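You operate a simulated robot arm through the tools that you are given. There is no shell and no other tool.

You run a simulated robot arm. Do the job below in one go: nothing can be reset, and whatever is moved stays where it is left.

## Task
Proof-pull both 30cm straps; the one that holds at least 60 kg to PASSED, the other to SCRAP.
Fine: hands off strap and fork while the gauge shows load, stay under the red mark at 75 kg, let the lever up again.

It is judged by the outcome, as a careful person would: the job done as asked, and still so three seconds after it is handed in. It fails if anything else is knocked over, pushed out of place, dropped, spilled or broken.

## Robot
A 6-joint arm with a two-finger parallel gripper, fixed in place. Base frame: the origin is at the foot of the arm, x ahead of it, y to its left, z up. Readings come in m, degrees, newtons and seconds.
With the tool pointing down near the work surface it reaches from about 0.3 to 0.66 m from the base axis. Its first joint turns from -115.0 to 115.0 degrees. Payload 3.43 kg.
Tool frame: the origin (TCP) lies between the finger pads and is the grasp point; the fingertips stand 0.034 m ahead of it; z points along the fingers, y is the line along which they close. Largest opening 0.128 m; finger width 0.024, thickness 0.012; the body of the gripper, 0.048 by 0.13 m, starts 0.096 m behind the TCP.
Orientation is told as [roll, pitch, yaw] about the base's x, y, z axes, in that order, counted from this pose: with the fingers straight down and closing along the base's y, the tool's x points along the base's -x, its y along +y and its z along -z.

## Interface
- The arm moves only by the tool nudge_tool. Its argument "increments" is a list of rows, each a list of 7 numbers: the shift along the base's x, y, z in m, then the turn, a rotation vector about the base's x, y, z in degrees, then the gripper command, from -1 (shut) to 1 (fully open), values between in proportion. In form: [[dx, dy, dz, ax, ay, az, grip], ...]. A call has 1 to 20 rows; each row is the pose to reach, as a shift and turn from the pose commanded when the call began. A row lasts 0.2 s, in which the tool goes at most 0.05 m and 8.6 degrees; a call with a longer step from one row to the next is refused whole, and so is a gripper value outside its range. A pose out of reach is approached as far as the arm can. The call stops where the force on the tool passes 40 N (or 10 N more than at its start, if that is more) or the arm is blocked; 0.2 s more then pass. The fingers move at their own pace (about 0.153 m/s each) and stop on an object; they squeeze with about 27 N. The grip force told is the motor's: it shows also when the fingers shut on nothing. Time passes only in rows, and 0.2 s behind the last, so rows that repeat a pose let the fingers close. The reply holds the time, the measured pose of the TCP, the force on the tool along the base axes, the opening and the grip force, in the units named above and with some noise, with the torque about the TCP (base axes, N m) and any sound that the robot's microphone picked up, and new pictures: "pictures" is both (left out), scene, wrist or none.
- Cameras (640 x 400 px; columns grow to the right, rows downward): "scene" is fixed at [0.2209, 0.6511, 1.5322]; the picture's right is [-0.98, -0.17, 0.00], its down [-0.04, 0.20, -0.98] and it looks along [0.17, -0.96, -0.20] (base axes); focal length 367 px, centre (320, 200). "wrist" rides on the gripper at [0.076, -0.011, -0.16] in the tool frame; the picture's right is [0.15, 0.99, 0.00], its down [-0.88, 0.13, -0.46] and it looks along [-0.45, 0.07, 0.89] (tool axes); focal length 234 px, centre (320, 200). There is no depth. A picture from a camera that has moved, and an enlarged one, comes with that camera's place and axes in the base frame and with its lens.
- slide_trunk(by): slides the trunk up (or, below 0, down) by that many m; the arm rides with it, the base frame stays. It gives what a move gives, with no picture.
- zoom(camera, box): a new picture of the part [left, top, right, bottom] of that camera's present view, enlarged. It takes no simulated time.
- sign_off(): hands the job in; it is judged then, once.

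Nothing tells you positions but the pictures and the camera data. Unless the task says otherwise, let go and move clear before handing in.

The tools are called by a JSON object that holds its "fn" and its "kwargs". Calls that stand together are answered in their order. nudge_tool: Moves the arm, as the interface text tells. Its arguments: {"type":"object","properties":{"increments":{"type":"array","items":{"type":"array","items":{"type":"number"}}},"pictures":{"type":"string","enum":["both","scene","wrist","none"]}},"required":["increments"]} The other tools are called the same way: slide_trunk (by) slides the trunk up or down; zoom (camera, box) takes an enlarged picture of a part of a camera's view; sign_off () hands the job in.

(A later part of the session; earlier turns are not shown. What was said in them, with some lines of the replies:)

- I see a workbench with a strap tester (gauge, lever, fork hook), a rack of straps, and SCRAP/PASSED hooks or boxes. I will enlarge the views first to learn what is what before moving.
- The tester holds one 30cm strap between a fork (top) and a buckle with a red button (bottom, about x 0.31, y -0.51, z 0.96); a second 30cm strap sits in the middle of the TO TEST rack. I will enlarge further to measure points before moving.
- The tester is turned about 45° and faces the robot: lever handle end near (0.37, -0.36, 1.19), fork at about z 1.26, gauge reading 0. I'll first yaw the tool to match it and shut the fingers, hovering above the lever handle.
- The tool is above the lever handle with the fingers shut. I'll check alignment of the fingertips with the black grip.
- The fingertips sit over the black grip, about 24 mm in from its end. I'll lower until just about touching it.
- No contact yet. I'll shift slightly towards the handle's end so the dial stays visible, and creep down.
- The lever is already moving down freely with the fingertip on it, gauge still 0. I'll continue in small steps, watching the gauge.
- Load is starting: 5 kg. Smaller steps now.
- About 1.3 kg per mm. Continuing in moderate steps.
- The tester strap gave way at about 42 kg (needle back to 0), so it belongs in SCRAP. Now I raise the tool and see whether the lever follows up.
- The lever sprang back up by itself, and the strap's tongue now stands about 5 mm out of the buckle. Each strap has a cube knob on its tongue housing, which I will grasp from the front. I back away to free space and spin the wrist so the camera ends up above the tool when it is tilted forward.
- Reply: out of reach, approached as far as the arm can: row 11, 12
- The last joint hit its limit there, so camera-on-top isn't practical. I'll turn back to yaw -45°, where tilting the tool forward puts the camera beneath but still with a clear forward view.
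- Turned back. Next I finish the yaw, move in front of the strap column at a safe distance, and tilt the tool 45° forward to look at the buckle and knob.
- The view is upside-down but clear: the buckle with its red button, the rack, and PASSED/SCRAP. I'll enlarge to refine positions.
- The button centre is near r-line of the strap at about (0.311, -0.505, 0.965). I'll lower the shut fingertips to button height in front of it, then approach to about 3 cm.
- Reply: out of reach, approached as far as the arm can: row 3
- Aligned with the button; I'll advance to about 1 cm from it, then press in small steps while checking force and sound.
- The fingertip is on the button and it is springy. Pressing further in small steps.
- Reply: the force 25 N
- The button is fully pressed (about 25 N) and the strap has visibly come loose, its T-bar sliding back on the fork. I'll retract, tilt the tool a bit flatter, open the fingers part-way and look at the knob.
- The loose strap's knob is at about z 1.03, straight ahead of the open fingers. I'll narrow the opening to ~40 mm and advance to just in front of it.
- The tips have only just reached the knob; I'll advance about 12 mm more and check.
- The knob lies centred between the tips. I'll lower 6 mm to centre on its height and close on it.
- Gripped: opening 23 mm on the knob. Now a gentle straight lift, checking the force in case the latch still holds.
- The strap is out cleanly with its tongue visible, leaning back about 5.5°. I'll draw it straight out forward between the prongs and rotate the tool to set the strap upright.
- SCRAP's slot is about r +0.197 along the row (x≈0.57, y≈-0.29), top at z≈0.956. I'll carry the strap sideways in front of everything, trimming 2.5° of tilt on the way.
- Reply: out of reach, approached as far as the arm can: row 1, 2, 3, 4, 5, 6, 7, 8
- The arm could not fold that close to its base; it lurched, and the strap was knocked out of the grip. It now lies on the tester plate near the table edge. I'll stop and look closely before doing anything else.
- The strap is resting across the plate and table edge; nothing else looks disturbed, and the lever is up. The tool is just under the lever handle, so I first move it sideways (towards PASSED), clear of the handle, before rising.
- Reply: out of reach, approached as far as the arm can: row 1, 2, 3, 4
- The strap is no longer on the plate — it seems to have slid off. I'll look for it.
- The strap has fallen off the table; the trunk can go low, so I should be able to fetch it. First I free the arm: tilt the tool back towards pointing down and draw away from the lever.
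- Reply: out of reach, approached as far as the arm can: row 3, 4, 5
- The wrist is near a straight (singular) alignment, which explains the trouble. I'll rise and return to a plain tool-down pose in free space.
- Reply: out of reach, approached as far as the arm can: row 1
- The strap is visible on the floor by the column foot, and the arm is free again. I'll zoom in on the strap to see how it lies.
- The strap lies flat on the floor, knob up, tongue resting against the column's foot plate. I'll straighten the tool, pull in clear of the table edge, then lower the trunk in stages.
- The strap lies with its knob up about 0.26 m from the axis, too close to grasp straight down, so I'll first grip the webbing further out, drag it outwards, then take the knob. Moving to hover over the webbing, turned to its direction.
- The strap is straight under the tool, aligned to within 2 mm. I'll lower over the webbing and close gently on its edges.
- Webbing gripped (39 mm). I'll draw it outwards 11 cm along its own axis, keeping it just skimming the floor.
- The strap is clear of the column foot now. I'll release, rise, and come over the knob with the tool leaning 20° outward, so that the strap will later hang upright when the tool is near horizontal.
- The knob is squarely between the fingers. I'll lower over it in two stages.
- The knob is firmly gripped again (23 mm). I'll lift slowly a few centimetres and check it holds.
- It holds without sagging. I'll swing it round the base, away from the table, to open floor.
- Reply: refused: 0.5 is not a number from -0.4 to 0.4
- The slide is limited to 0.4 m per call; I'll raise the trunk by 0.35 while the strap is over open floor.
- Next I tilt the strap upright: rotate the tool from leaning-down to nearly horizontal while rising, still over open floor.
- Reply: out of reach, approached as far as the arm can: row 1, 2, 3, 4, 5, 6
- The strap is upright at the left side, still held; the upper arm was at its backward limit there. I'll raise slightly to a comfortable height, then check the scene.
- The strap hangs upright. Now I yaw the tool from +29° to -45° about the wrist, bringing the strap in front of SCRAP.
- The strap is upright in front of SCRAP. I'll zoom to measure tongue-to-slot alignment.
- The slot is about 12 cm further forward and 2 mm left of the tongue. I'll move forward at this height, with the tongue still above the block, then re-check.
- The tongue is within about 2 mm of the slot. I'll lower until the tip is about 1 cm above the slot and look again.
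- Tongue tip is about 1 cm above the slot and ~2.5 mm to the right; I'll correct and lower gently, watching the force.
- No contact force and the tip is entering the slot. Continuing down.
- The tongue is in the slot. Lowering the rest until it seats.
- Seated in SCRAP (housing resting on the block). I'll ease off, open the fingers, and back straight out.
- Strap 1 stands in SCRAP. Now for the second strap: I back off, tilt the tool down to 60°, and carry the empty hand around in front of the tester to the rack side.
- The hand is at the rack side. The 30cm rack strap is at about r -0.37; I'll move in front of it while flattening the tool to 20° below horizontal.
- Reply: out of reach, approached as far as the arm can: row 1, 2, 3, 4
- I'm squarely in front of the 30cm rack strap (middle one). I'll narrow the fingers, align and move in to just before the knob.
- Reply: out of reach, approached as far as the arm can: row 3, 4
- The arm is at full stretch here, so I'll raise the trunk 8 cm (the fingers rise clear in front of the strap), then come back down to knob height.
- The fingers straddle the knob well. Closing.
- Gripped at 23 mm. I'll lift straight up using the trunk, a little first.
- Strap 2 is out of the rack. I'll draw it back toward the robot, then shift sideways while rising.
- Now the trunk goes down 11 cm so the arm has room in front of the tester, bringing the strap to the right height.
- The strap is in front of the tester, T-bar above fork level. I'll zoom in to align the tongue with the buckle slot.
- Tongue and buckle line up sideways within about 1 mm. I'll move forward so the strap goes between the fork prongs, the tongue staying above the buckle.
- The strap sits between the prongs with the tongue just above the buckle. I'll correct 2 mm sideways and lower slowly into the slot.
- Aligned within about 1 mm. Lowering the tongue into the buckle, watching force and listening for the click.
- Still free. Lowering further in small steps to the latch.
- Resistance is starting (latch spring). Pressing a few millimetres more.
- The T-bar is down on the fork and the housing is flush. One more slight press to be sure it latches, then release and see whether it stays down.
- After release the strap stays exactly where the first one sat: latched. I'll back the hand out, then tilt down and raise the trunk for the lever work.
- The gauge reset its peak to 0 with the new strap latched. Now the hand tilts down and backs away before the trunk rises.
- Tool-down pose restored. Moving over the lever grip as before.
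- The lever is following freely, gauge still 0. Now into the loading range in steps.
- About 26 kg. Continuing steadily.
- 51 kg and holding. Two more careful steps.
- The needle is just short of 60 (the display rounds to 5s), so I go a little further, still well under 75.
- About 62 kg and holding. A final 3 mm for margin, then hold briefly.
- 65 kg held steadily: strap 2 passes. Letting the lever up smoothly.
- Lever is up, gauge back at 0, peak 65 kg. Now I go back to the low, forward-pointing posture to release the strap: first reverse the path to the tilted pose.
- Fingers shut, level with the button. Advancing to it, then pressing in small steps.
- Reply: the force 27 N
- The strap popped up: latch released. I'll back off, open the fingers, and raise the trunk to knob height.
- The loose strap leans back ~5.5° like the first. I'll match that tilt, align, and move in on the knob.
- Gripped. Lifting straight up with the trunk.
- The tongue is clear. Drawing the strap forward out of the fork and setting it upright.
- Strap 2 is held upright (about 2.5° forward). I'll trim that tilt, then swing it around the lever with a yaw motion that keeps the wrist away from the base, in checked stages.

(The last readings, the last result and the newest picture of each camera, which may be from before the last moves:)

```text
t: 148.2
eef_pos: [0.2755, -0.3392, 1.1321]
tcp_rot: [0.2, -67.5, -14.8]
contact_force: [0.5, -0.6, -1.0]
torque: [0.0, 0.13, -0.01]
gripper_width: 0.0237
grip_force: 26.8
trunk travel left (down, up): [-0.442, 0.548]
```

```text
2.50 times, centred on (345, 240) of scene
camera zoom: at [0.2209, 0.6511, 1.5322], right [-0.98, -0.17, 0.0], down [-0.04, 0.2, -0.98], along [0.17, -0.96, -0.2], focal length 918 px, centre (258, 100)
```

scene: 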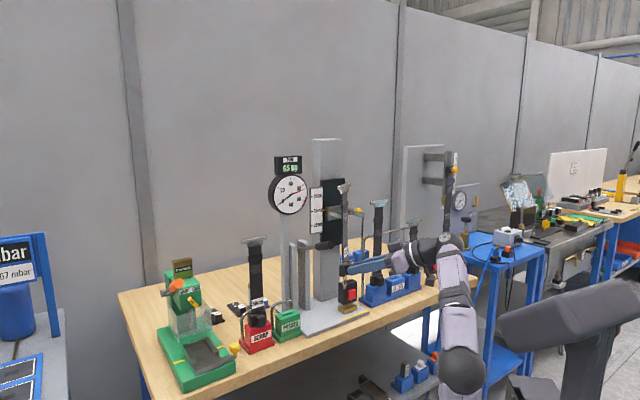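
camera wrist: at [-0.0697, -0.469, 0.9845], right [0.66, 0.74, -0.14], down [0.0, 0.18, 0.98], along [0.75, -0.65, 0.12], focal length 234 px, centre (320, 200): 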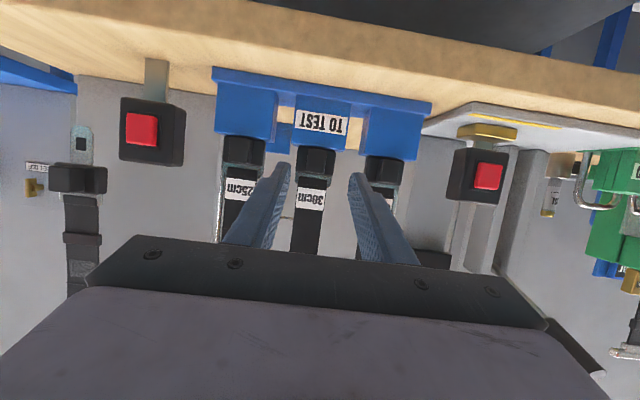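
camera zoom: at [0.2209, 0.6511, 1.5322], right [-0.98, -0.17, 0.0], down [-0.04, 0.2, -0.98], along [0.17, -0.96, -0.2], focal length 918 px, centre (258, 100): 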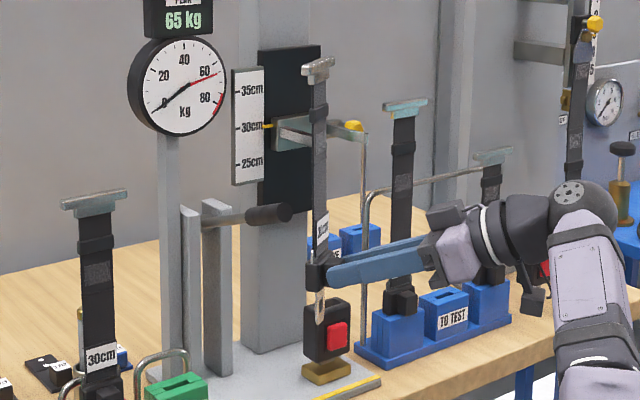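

On track, with the strap clear of the lever. Continuing past it.

{"fn": "nudge_tool", "kwargs": {"increments": [[0.0201, 0.0263, 0, 0, 0, 6, -1], [0.0506, 0.0455, 0, 0, 0, 9, -1], [0.0833, 0.0624, 0, 0, 0, 10, -1], [0.1175, 0.0774, 0, 0, 0, 9, -1], [0.1469, 0.0895, 0, 0, 0, 6, -1]], "pictures": "scene"}}

{"fn": "zoom", "kwargs": {"camera": "scene", "box": [210, 160, 400, 330]}}

```text
t: 149.4
eef_pos: [0.4218, -0.2506, 1.1325]
tcp_rot: [0.3, -67.5, -9.1]
contact_force: [0.9, -0.3, -2.1]
torque: [0.03, 0.09, 0.0]
gripper_width: 0.0234
grip_force: 27.0
trunk travel left (down, up): [-0.442, 0.548]
```

scene: 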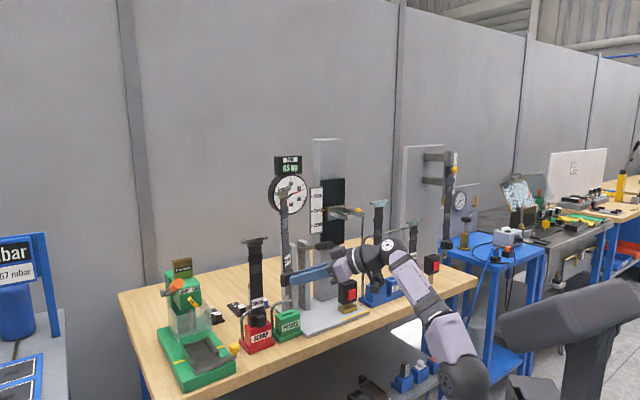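

```text
2.35 times, centred on (305, 245) of scene
camera zoom: at [0.2209, 0.6511, 1.5322], right [-0.98, -0.17, 0.0], down [-0.04, 0.2, -0.98], along [0.17, -0.96, -0.2], focal length 864 px, centre (355, 94)
```

zoom: 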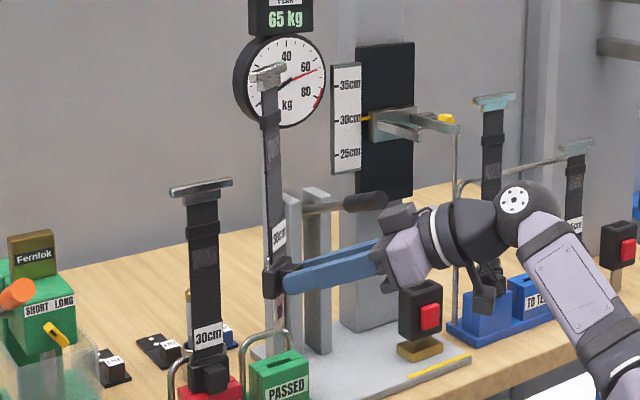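

{"fn": "nudge_tool", "kwargs": {"increments": [[0.0211, 0.0047, 0, 0, 0, -6, -1], [0.0313, 0.006, 0, 0, 0, -14, -1], [0.0282, 0.0028, 0, 0, 0, -18.5, -1], [0.025, -0.0005, 0, 0, 0, -23, -1], [0.016, -0.0061, 0, 0, 0, -27.5, -1], [0.0069, -0.0118, 0, 0, 0, -32, -1], [-0.0082, -0.0227, 0, 0, 0, -36, -1]], "pictures": "scene"}}

{"fn": "zoom", "kwargs": {"camera": "scene", "box": [220, 170, 360, 340]}}

{"fn": "zoom", "kwargs": {"camera": "wrist", "box": [220, 0, 420, 200]}}

```text
t: 151.1
eef_pos: [0.4133, -0.2718, 1.1325]
tcp_rot: [0.3, -67.4, -45.0]
contact_force: [-0.5, -0.2, -2.4]
torque: [0.04, 0.08, 0.0]
gripper_width: 0.0233
grip_force: 27.2
trunk travel left (down, up): [-0.442, 0.548]
```

scene: 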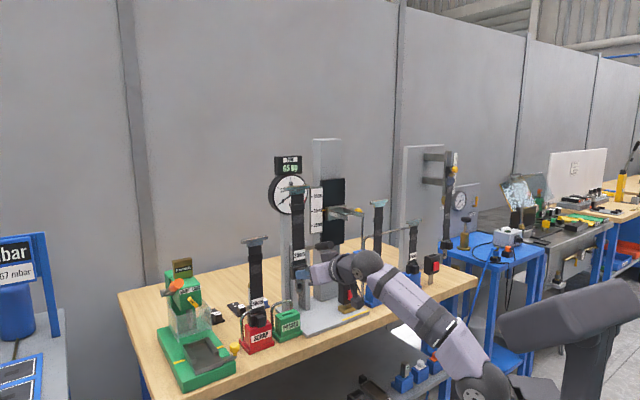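

```text
2.35 times, centred on (290, 255) of scene
camera zoom: at [0.2209, 0.6511, 1.5322], right [-0.98, -0.17, 0.0], down [-0.04, 0.2, -0.98], along [0.17, -0.96, -0.2], focal length 864 px, centre (391, 71)
```

zoom: 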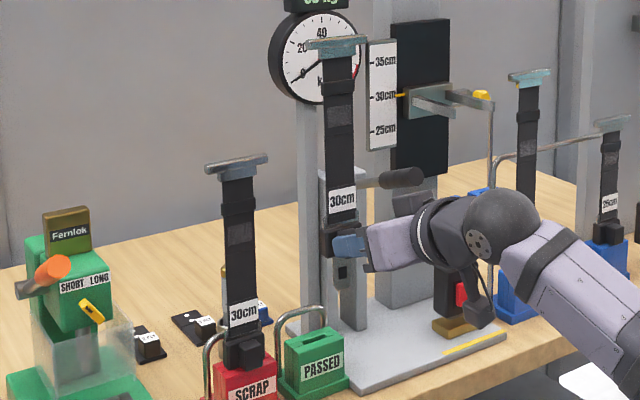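

```text
2.00 times, centred on (320, 100) of wrist
camera zoom: at [0.2801, -0.1557, 1.1226], right [0.66, 0.74, -0.13], down [0.03, 0.15, 0.99], along [0.75, -0.65, 0.08], focal length 468 px, centre (320, 400)
```

zoom: 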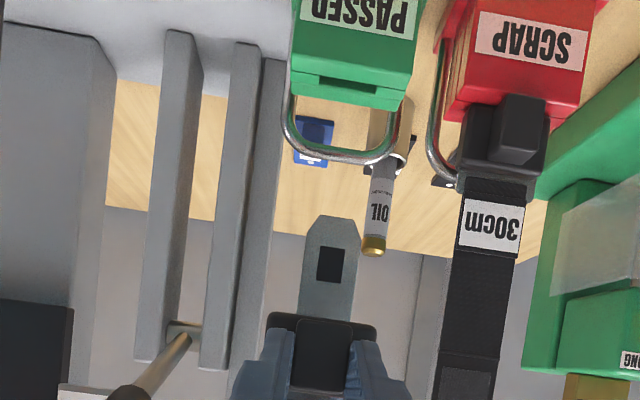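

Strap 2 is in front of PASSED, aligned sideways to about a millimetre. I'll trim 1.6° and move forward over the slot.

{"fn": "nudge_tool", "kwargs": {"increments": [[0.013, -0.013, 0, -0.6, -0.6, 0, -1], [0.027, -0.027, -0.01, -1.15, -1.15, 0, -1], [0.04, -0.04, -0.018, -1.15, -1.15, 0, -1], [0.0528, -0.0528, -0.026, -1.15, -1.15, 0, -1]], "pictures": "none"}}

{"fn": "zoom", "kwargs": {"camera": "wrist", "box": [240, 0, 400, 160]}}

{"fn": "zoom", "kwargs": {"camera": "scene", "box": [250, 250, 330, 350]}}

{"fn": "zoom", "kwargs": {"camera": "scene", "box": [220, 170, 360, 340]}}

```text
t: 152.1
eef_pos: [0.4673, -0.3254, 1.1058]
tcp_rot: [0.2, -69.1, -44.8]
contact_force: [0.8, -0.3, -2.5]
torque: [0.05, 0.06, 0.02]
gripper_width: 0.0236
grip_force: 26.9
trunk travel left (down, up): [-0.442, 0.548]
```

```text
2.50 times, centred on (320, 80) of wrist
camera zoom: at [0.3339, -0.2093, 1.0918], right [0.66, 0.74, -0.14], down [0.01, 0.17, 0.99], along [0.75, -0.65, 0.1], focal length 585 px, centre (320, 500)
```

zoom: 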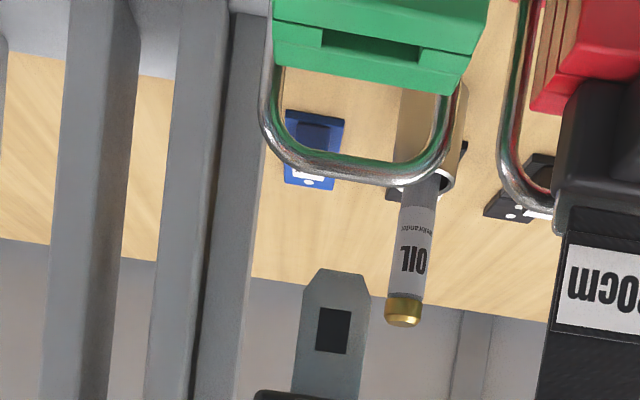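

```text
4.00 times, centred on (290, 300) of scene
camera zoom: at [0.2209, 0.6511, 1.5322], right [-0.98, -0.17, 0.0], down [-0.04, 0.2, -0.98], along [0.17, -0.96, -0.2], focal length 1469 px, centre (440, -200)
```

zoom: 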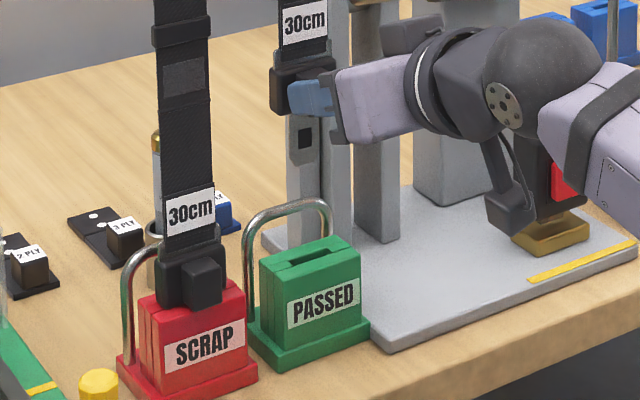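

```text
2.35 times, centred on (290, 255) of scene
camera zoom: at [0.2209, 0.6511, 1.5322], right [-0.98, -0.17, 0.0], down [-0.04, 0.2, -0.98], along [0.17, -0.96, -0.2], focal length 864 px, centre (391, 71)
```

zoom: 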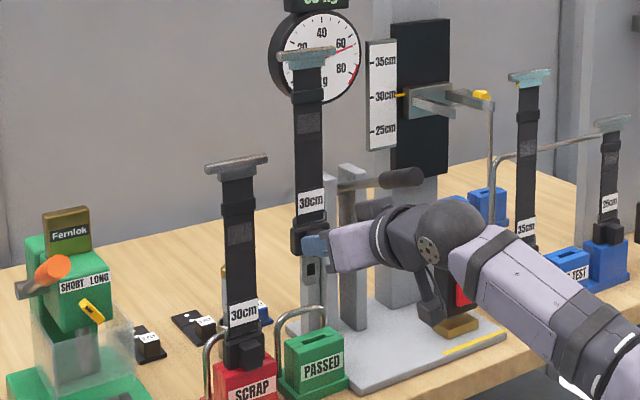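

Nearly over the slot; I'll nudge by 2 mm and lower to just above it for a close check.

{"fn": "nudge_tool", "kwargs": {"increments": [[-0.0004, 0.0025, -0.02, 0, 0, 0, -1], [-0.0004, 0.0025, -0.04, 0, 0, 0, -1], [-0.0004, 0.0025, -0.06, 0, 0, 0, -1]], "pictures": "none"}}

{"fn": "zoom", "kwargs": {"camera": "wrist", "box": [260, 0, 400, 130]}}

{"fn": "zoom", "kwargs": {"camera": "scene", "box": [265, 275, 315, 335]}}

```text
t: 152.8
eef_pos: [0.466, -0.3227, 1.0463]
tcp_rot: [0.2, -69.2, -44.8]
contact_force: [0.3, -0.1, -2.5]
torque: [0.05, 0.08, 0.02]
gripper_width: 0.0233
grip_force: 26.6
trunk travel left (down, up): [-0.442, 0.548]
```

```text
3.08 times, centred on (330, 65) of wrist
camera zoom: at [0.3336, -0.2064, 1.0321], right [0.66, 0.74, -0.14], down [0.01, 0.17, 0.99], along [0.75, -0.65, 0.11], focal length 720 px, centre (289, 615)
```

zoom: 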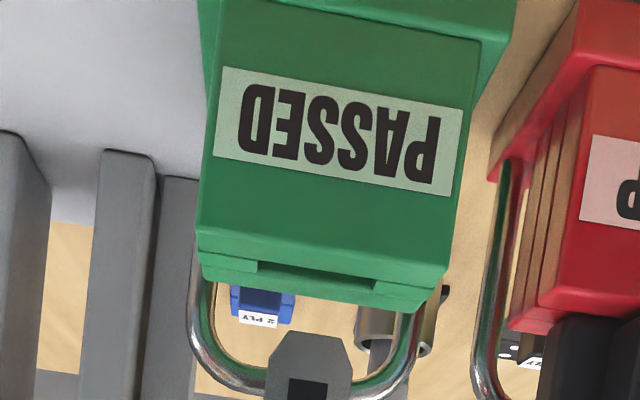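

```text
6.67 times, centred on (290, 305) of scene
camera zoom: at [0.2209, 0.6511, 1.5322], right [-0.98, -0.17, 0.0], down [-0.04, 0.2, -0.98], along [0.17, -0.96, -0.2], focal length 2449 px, centre (520, -500)
```

zoom: 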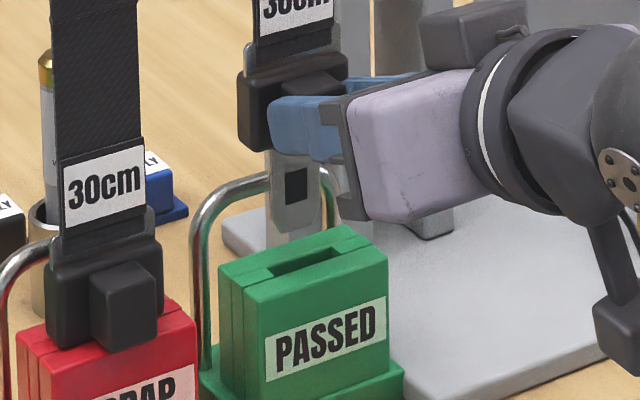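

{"fn": "zoom", "kwargs": {"camera": "scene", "box": [275, 285, 305, 310]}}

{"fn": "zoom", "kwargs": {"camera": "scene", "box": [240, 285, 270, 310]}}

{"fn": "zoom", "kwargs": {"camera": "wrist", "box": [290, 60, 360, 130]}}

```text
16.00 times, centred on (290, 298) of scene
camera zoom: at [0.2209, 0.6511, 1.5322], right [-0.98, -0.17, 0.0], down [-0.04, 0.2, -0.98], along [0.17, -0.96, -0.2], focal length 5877 px, centre (800, -1360)
```

zoom: 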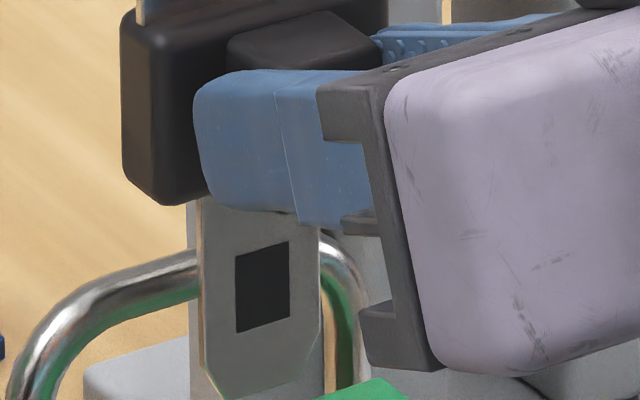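

```text
16.00 times, centred on (255, 298) of scene
camera zoom: at [0.2209, 0.6511, 1.5322], right [-0.98, -0.17, 0.0], down [-0.04, 0.2, -0.98], along [0.17, -0.96, -0.2], focal length 5877 px, centre (1360, -1360)
```

zoom: 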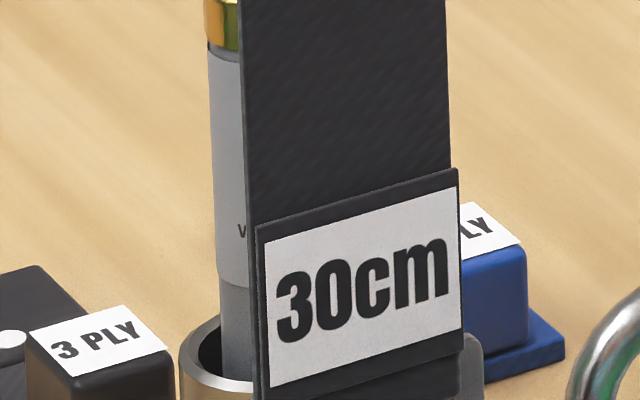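

```text
5.71 times, centred on (325, 95) of wrist
camera zoom: at [0.3336, -0.2064, 1.0321], right [0.66, 0.74, -0.14], down [0.01, 0.17, 0.99], along [0.75, -0.65, 0.11], focal length 1338 px, centre (291, 800)
```

zoom: 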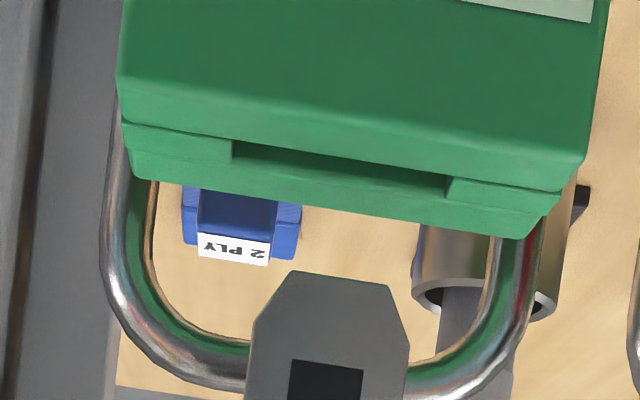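

Both cameras agree the tongue is ~4 mm too far in and 2 mm to one side; I'll correct and lower gently.

{"fn": "nudge_tool", "kwargs": {"increments": [[-0.0044, 0.0016, 0, 0, 0, 0, -1], [-0.0044, 0.0016, -0.005, 0, 0, 0, -1], [-0.0044, 0.0016, -0.011, 0, 0, 0, -1]], "pictures": "none"}}

{"fn": "zoom", "kwargs": {"camera": "wrist", "box": [290, 60, 360, 130]}}

{"fn": "zoom", "kwargs": {"camera": "scene", "box": [270, 290, 306, 320]}}

```text
t: 153.7
eef_pos: [0.4626, -0.3224, 1.0355]
tcp_rot: [0.3, -69.3, -44.9]
contact_force: [0.2, -0.6, -1.7]
torque: [0.06, 0.0, 0.01]
gripper_width: 0.0234
grip_force: 26.9
trunk travel left (down, up): [-0.442, 0.548]
```

```text
5.71 times, centred on (325, 95) of wrist
camera zoom: at [0.3287, -0.2051, 1.021], right [0.66, 0.74, -0.14], down [0.01, 0.17, 0.99], along [0.75, -0.65, 0.1], focal length 1338 px, centre (291, 800)
```

zoom: 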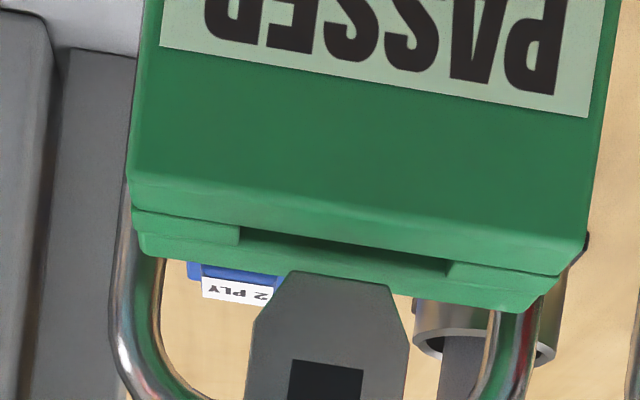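

```text
13.33 times, centred on (288, 305) of scene
camera zoom: at [0.2209, 0.6511, 1.5322], right [-0.98, -0.17, 0.0], down [-0.04, 0.2, -0.98], along [0.17, -0.96, -0.2], focal length 4897 px, centre (747, -1200)
```

zoom: 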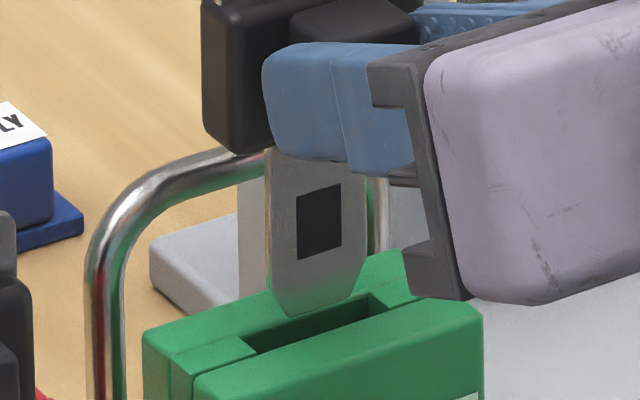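

Well aligned now. Lowering into the slot.

{"fn": "nudge_tool", "kwargs": {"increments": [[0, 0, -0.005, 0, 0, 0, -1], [0, 0, -0.01, 0, 0, 0, -1], [0, 0, -0.015, 0, 0, 0, -1]], "pictures": "none"}}

{"fn": "zoom", "kwargs": {"camera": "scene", "box": [270, 290, 306, 320]}}

```text
t: 154.4
eef_pos: [0.4608, -0.3219, 1.0202]
tcp_rot: [0.3, -69.0, -44.9]
contact_force: [-0.4, 0.4, -2.4]
torque: [0.05, 0.05, 0.01]
gripper_width: 0.0233
grip_force: 27.8
trunk travel left (down, up): [-0.442, 0.548]
```

```text
13.33 times, centred on (288, 305) of scene
camera zoom: at [0.2209, 0.6511, 1.5322], right [-0.98, -0.17, 0.0], down [-0.04, 0.2, -0.98], along [0.17, -0.96, -0.2], focal length 4897 px, centre (747, -1200)
```

zoom: 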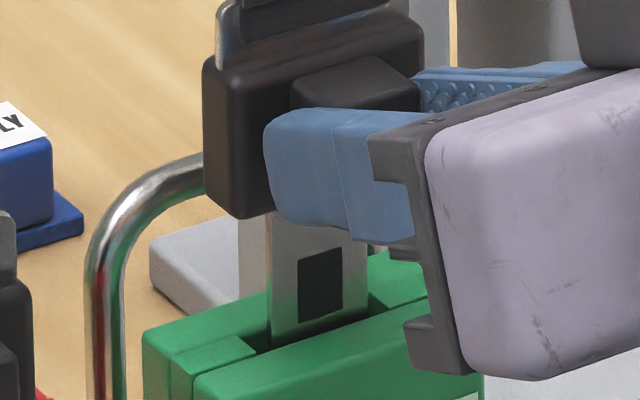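

The tongue is inside the PASSED slot with no side force. Continuing down to seat it.

{"fn": "nudge_tool", "kwargs": {"increments": [[0, 0, -0.006, 0, 0, 0, -1], [0, 0, -0.012, 0, 0, 0, -1], [0, 0, -0.018, 0, 0, 0, -1], [0, 0, -0.023, 0, 0, 0, -1]], "pictures": "none"}}

{"fn": "nudge_tool", "kwargs": {"increments": [[0, 0, -0.003, 0, 0, 0, -1], [0, 0, -0.006, 0, 0, 0, -1]], "pictures": "none"}}

{"fn": "zoom", "kwargs": {"camera": "scene", "box": [260, 270, 320, 330]}}

```text
t: 155.4
eef_pos: [0.4624, -0.3207, 0.996]
tcp_rot: [0.2, -69.2, -44.9]
contact_force: [-0.1, 0.0, -1.7]
torque: [0.1, 0.05, 0.0]
gripper_width: 0.0236
grip_force: 27.1
trunk travel left (down, up): [-0.442, 0.548]
```

```text
t: 156.1
eef_pos: [0.4621, -0.322, 0.9904]
tcp_rot: [0.3, -69.2, -44.9]
contact_force: [0.7, -1.2, -1.3]
torque: [0.08, 0.05, -0.01]
gripper_width: 0.0236
grip_force: 26.9
trunk travel left (down, up): [-0.442, 0.548]
```

```text
6.67 times, centred on (290, 300) of scene
camera zoom: at [0.2209, 0.6511, 1.5322], right [-0.98, -0.17, 0.0], down [-0.04, 0.2, -0.98], along [0.17, -0.96, -0.2], focal length 2449 px, centre (520, -467)
```

zoom: 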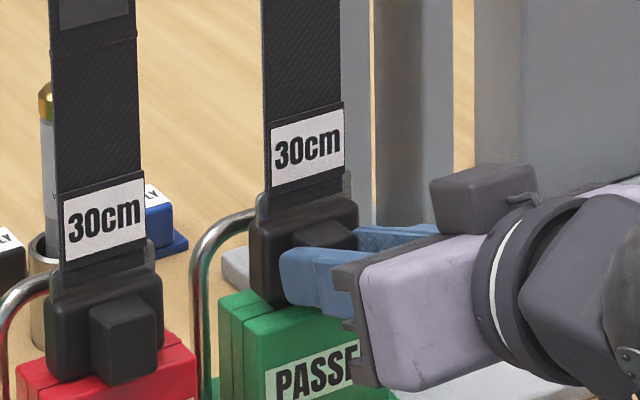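

{"fn": "nudge_tool", "kwargs": {"increments": [[0, 0, -0.002, 0, 0, 0, -1], [0, 0, -0.004, 0, 0, 0, -1]], "pictures": "none"}}

{"fn": "nudge_tool", "kwargs": {"increments": [[0, 0, -0.002, 0, 0, 0, -1], [0, 0, -0.003, 0, 0, 0, -1]], "pictures": "none"}}

{"fn": "zoom", "kwargs": {"camera": "scene", "box": [260, 270, 320, 330]}}

```text
t: 156.7
eef_pos: [0.4622, -0.3222, 0.9875]
tcp_rot: [0.2, -69.1, -44.7]
contact_force: [0.6, -1.5, -1.6]
torque: [0.04, 0.03, 0.01]
gripper_width: 0.0234
grip_force: 27.2
trunk travel left (down, up): [-0.442, 0.548]
```

```text
t: 157.2
eef_pos: [0.4621, -0.3227, 0.9837]
tcp_rot: [0.2, -69.2, -44.9]
contact_force: [0.6, 0.7, -0.1]
torque: [-0.02, 0.06, 0.07]
gripper_width: 0.0233
grip_force: 26.9
trunk travel left (down, up): [-0.442, 0.548]
```

```text
6.67 times, centred on (290, 300) of scene
camera zoom: at [0.2209, 0.6511, 1.5322], right [-0.98, -0.17, 0.0], down [-0.04, 0.2, -0.98], along [0.17, -0.96, -0.2], focal length 2449 px, centre (520, -467)
```

zoom: 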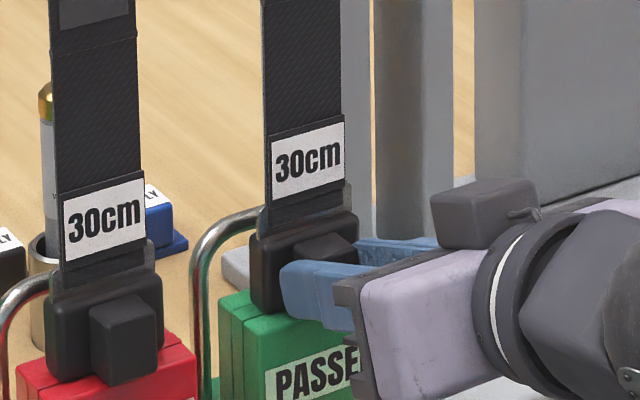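

{"fn": "nudge_tool", "kwargs": {"increments": [[0, 0, -0.0015, 0, 0, 0, -1], [0, 0, -0.002, 0, 0, 0, -1]], "pictures": "none"}}

```text
t: 157.8
eef_pos: [0.4615, -0.3225, 0.9836]
tcp_rot: [0.2, -69.3, -44.8]
contact_force: [1.7, -1.9, 6.3]
torque: [-0.33, -0.12, -0.01]
gripper_width: 0.0235
grip_force: 27.1
trunk travel left (down, up): [-0.442, 0.548]
```

Seated in PASSED. I'll release, opening wide enough to rise alongside the webbing, and back away.

{"fn": "nudge_tool", "kwargs": {"increments": [[0, 0, 0.002, 0, 0, 0, -1], [0, 0, 0.002, 0, 0, 0, -0.5], [0, 0, 0.002, 0, 0, 0, -0.1], [0, 0, 0.002, 0, 0, 0, -0.06], [0, 0, 0.002, 0, 0, 0, -0.06]], "pictures": "none"}}

{"fn": "zoom", "kwargs": {"camera": "scene", "box": [230, 170, 350, 340]}}

{"fn": "zoom", "kwargs": {"camera": "wrist", "box": [220, 40, 420, 240]}}

```text
t: 159.1
eef_pos: [0.4617, -0.321, 0.9839]
tcp_rot: [0.2, -69.2, -44.9]
contact_force: [-0.1, 0.2, 0.5]
torque: [0.02, -0.03, 0.02]
gripper_width: 0.0603
grip_force: 0.0
trunk travel left (down, up): [-0.442, 0.548]
```

```text
2.35 times, centred on (290, 255) of scene
camera zoom: at [0.2209, 0.6511, 1.5322], right [-0.98, -0.17, 0.0], down [-0.04, 0.2, -0.98], along [0.17, -0.96, -0.2], focal length 864 px, centre (391, 71)
```

zoom: 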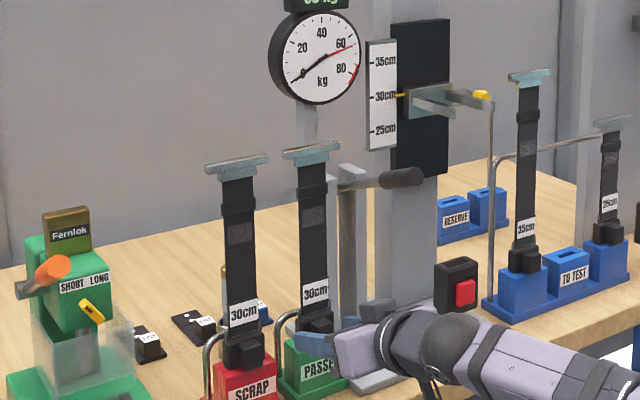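

```text
2.00 times, centred on (320, 140) of wrist
camera zoom: at [0.3287, -0.2047, 0.9698], right [0.66, 0.74, -0.14], down [0.01, 0.17, 0.99], along [0.75, -0.65, 0.1], focal length 468 px, centre (320, 320)
```

zoom: 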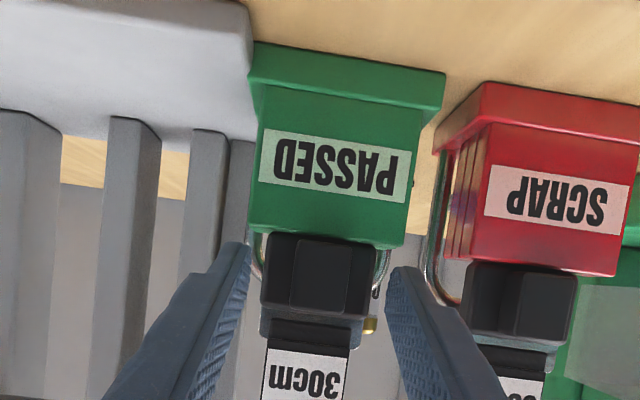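

Both straps stand in their holders. Rising and backing clear.

{"fn": "nudge_tool", "kwargs": {"increments": [[-0.0057, 0.0057, 0.015, 0, 0, 0, -0.06], [-0.0113, 0.0113, 0.04, 0, 0, 0, -0.06], [-0.0156, 0.0156, 0.065, 0, 0, 0, -0.06], [-0.0212, 0.0212, 0.09, 0, 0, 0, -0.06], [-0.0318, 0.0318, 0.11, 0, 0, 0, -0.06], [-0.0424, 0.0424, 0.128, 0, 0, 0, -0.06]], "pictures": "scene"}}

{"fn": "zoom", "kwargs": {"camera": "scene", "box": [220, 170, 360, 340]}}

```text
t: 160.4
eef_pos: [0.4186, -0.2786, 1.1131]
tcp_rot: [0.3, -69.2, -44.9]
contact_force: [0.8, -1.2, 0.7]
torque: [-0.01, 0.0, 0.01]
gripper_width: 0.0604
grip_force: 0.0
trunk travel left (down, up): [-0.442, 0.548]
```

scene: 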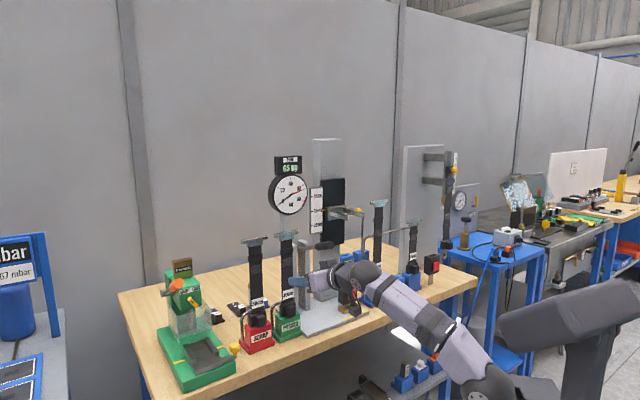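

```text
2.35 times, centred on (290, 255) of scene
camera zoom: at [0.2209, 0.6511, 1.5322], right [-0.98, -0.17, 0.0], down [-0.04, 0.2, -0.98], along [0.17, -0.96, -0.2], focal length 864 px, centre (391, 71)
```

zoom: 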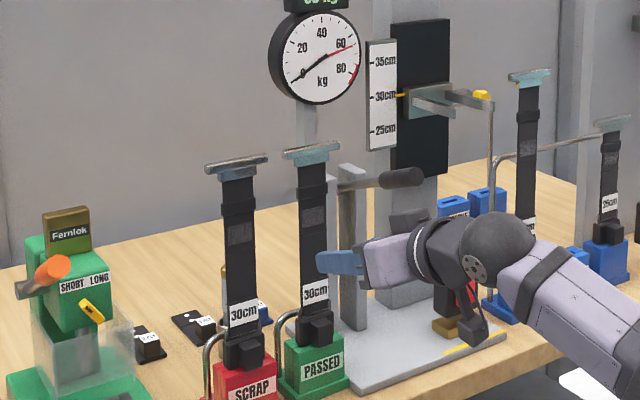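

Moving the hand fully clear of the bench, then a last look.

{"fn": "nudge_tool", "kwargs": {"increments": [[-0.012, 0.014, -0.018, 4.6, 4.6, 0, -0.06], [-0.022, 0.032, -0.038, 9.2, 9.2, 0, -0.06], [-0.031, 0.051, -0.058, 13.9, 13.9, 0, -0.06], [-0.038, 0.07, -0.079, 18.5, 18.5, 0, -0.06], [-0.045, 0.089, -0.1, 23.1, 23.1, 0, -0.06], [-0.0516, 0.1082, -0.12, 27.7, 27.7, 0, -0.06]], "pictures": "scene"}}

{"fn": "zoom", "kwargs": {"camera": "scene", "box": [220, 150, 460, 340]}}

{"fn": "zoom", "kwargs": {"camera": "scene", "box": [110, 230, 340, 400]}}

```text
t: 161.8
eef_pos: [0.3684, -0.1702, 0.9914]
tcp_rot: [0.3, -29.7, -44.8]
contact_force: [-0.5, -0.7, -0.7]
torque: [0.0, 0.0, 0.02]
gripper_width: 0.0601
grip_force: 0.0
trunk travel left (down, up): [-0.442, 0.548]
```

scene: 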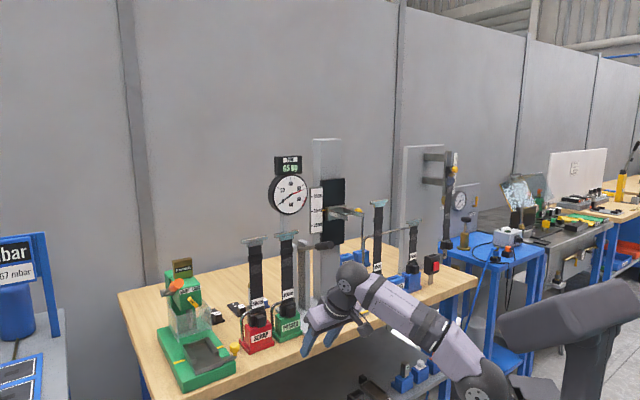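

```text
2.11 times, centred on (340, 245) of scene
camera zoom: at [0.2209, 0.6511, 1.5322], right [-0.98, -0.17, 0.0], down [-0.04, 0.2, -0.98], along [0.17, -0.96, -0.2], focal length 773 px, centre (278, 105)
```

zoom: 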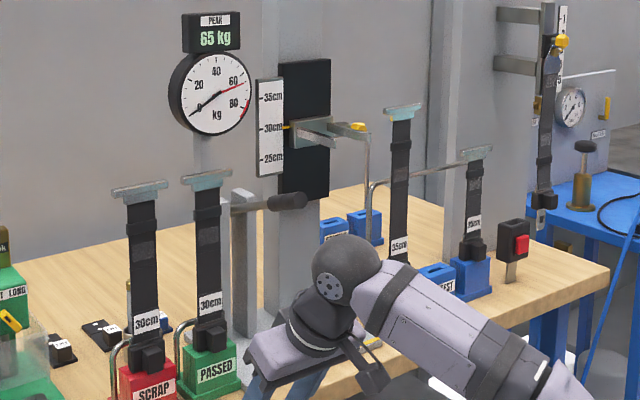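

```text
2.35 times, centred on (225, 315) of scene
camera zoom: at [0.2209, 0.6511, 1.5322], right [-0.98, -0.17, 0.0], down [-0.04, 0.2, -0.98], along [0.17, -0.96, -0.2], focal length 864 px, centre (544, -71)
```

zoom: 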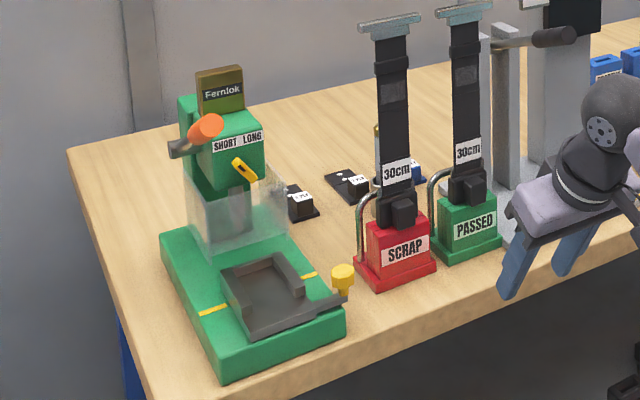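

Strap 1 gave way at about 42 kg and is now standing in SCRAP. Strap 2 held 65 kg and is in PASSED. The lever is up, the gauge reads 0, the other items look undisturbed, and the hand is clear. Strap 1 did get knocked out of the grip and fell to the floor on the way; I picked it up and placed it. Handing in.

{"fn": "sign_off", "kwargs": {}}

```text
The job is handed in.
```

Both 30cm straps have been proof-pulled and sorted, but I dropped one of them along the way.

| Strap | Result | Placed in |
|---|---|---|
| 1 (was already in the tester) | Gave way at about 42 kg | SCRAP |
| 2 (from the TO TEST rack) | Held 65 kg, never near the 75 kg mark | PASSED |

- **Dropped strap:** after strap 1 had failed its pull, I moved the arm too close to its base. The arm lurched, and the strap was knocked out of the grip and fell off the table. I picked it up from the floor and stood it in SCRAP.
- **Your conditions:** I pressed only the lever while the gauge showed load, and let it up after each pull. At the end the gauge read 0 and the hand was clear of the bench.
- **Rest of the bench:** in the last pictures nothing else looked moved or damaged.
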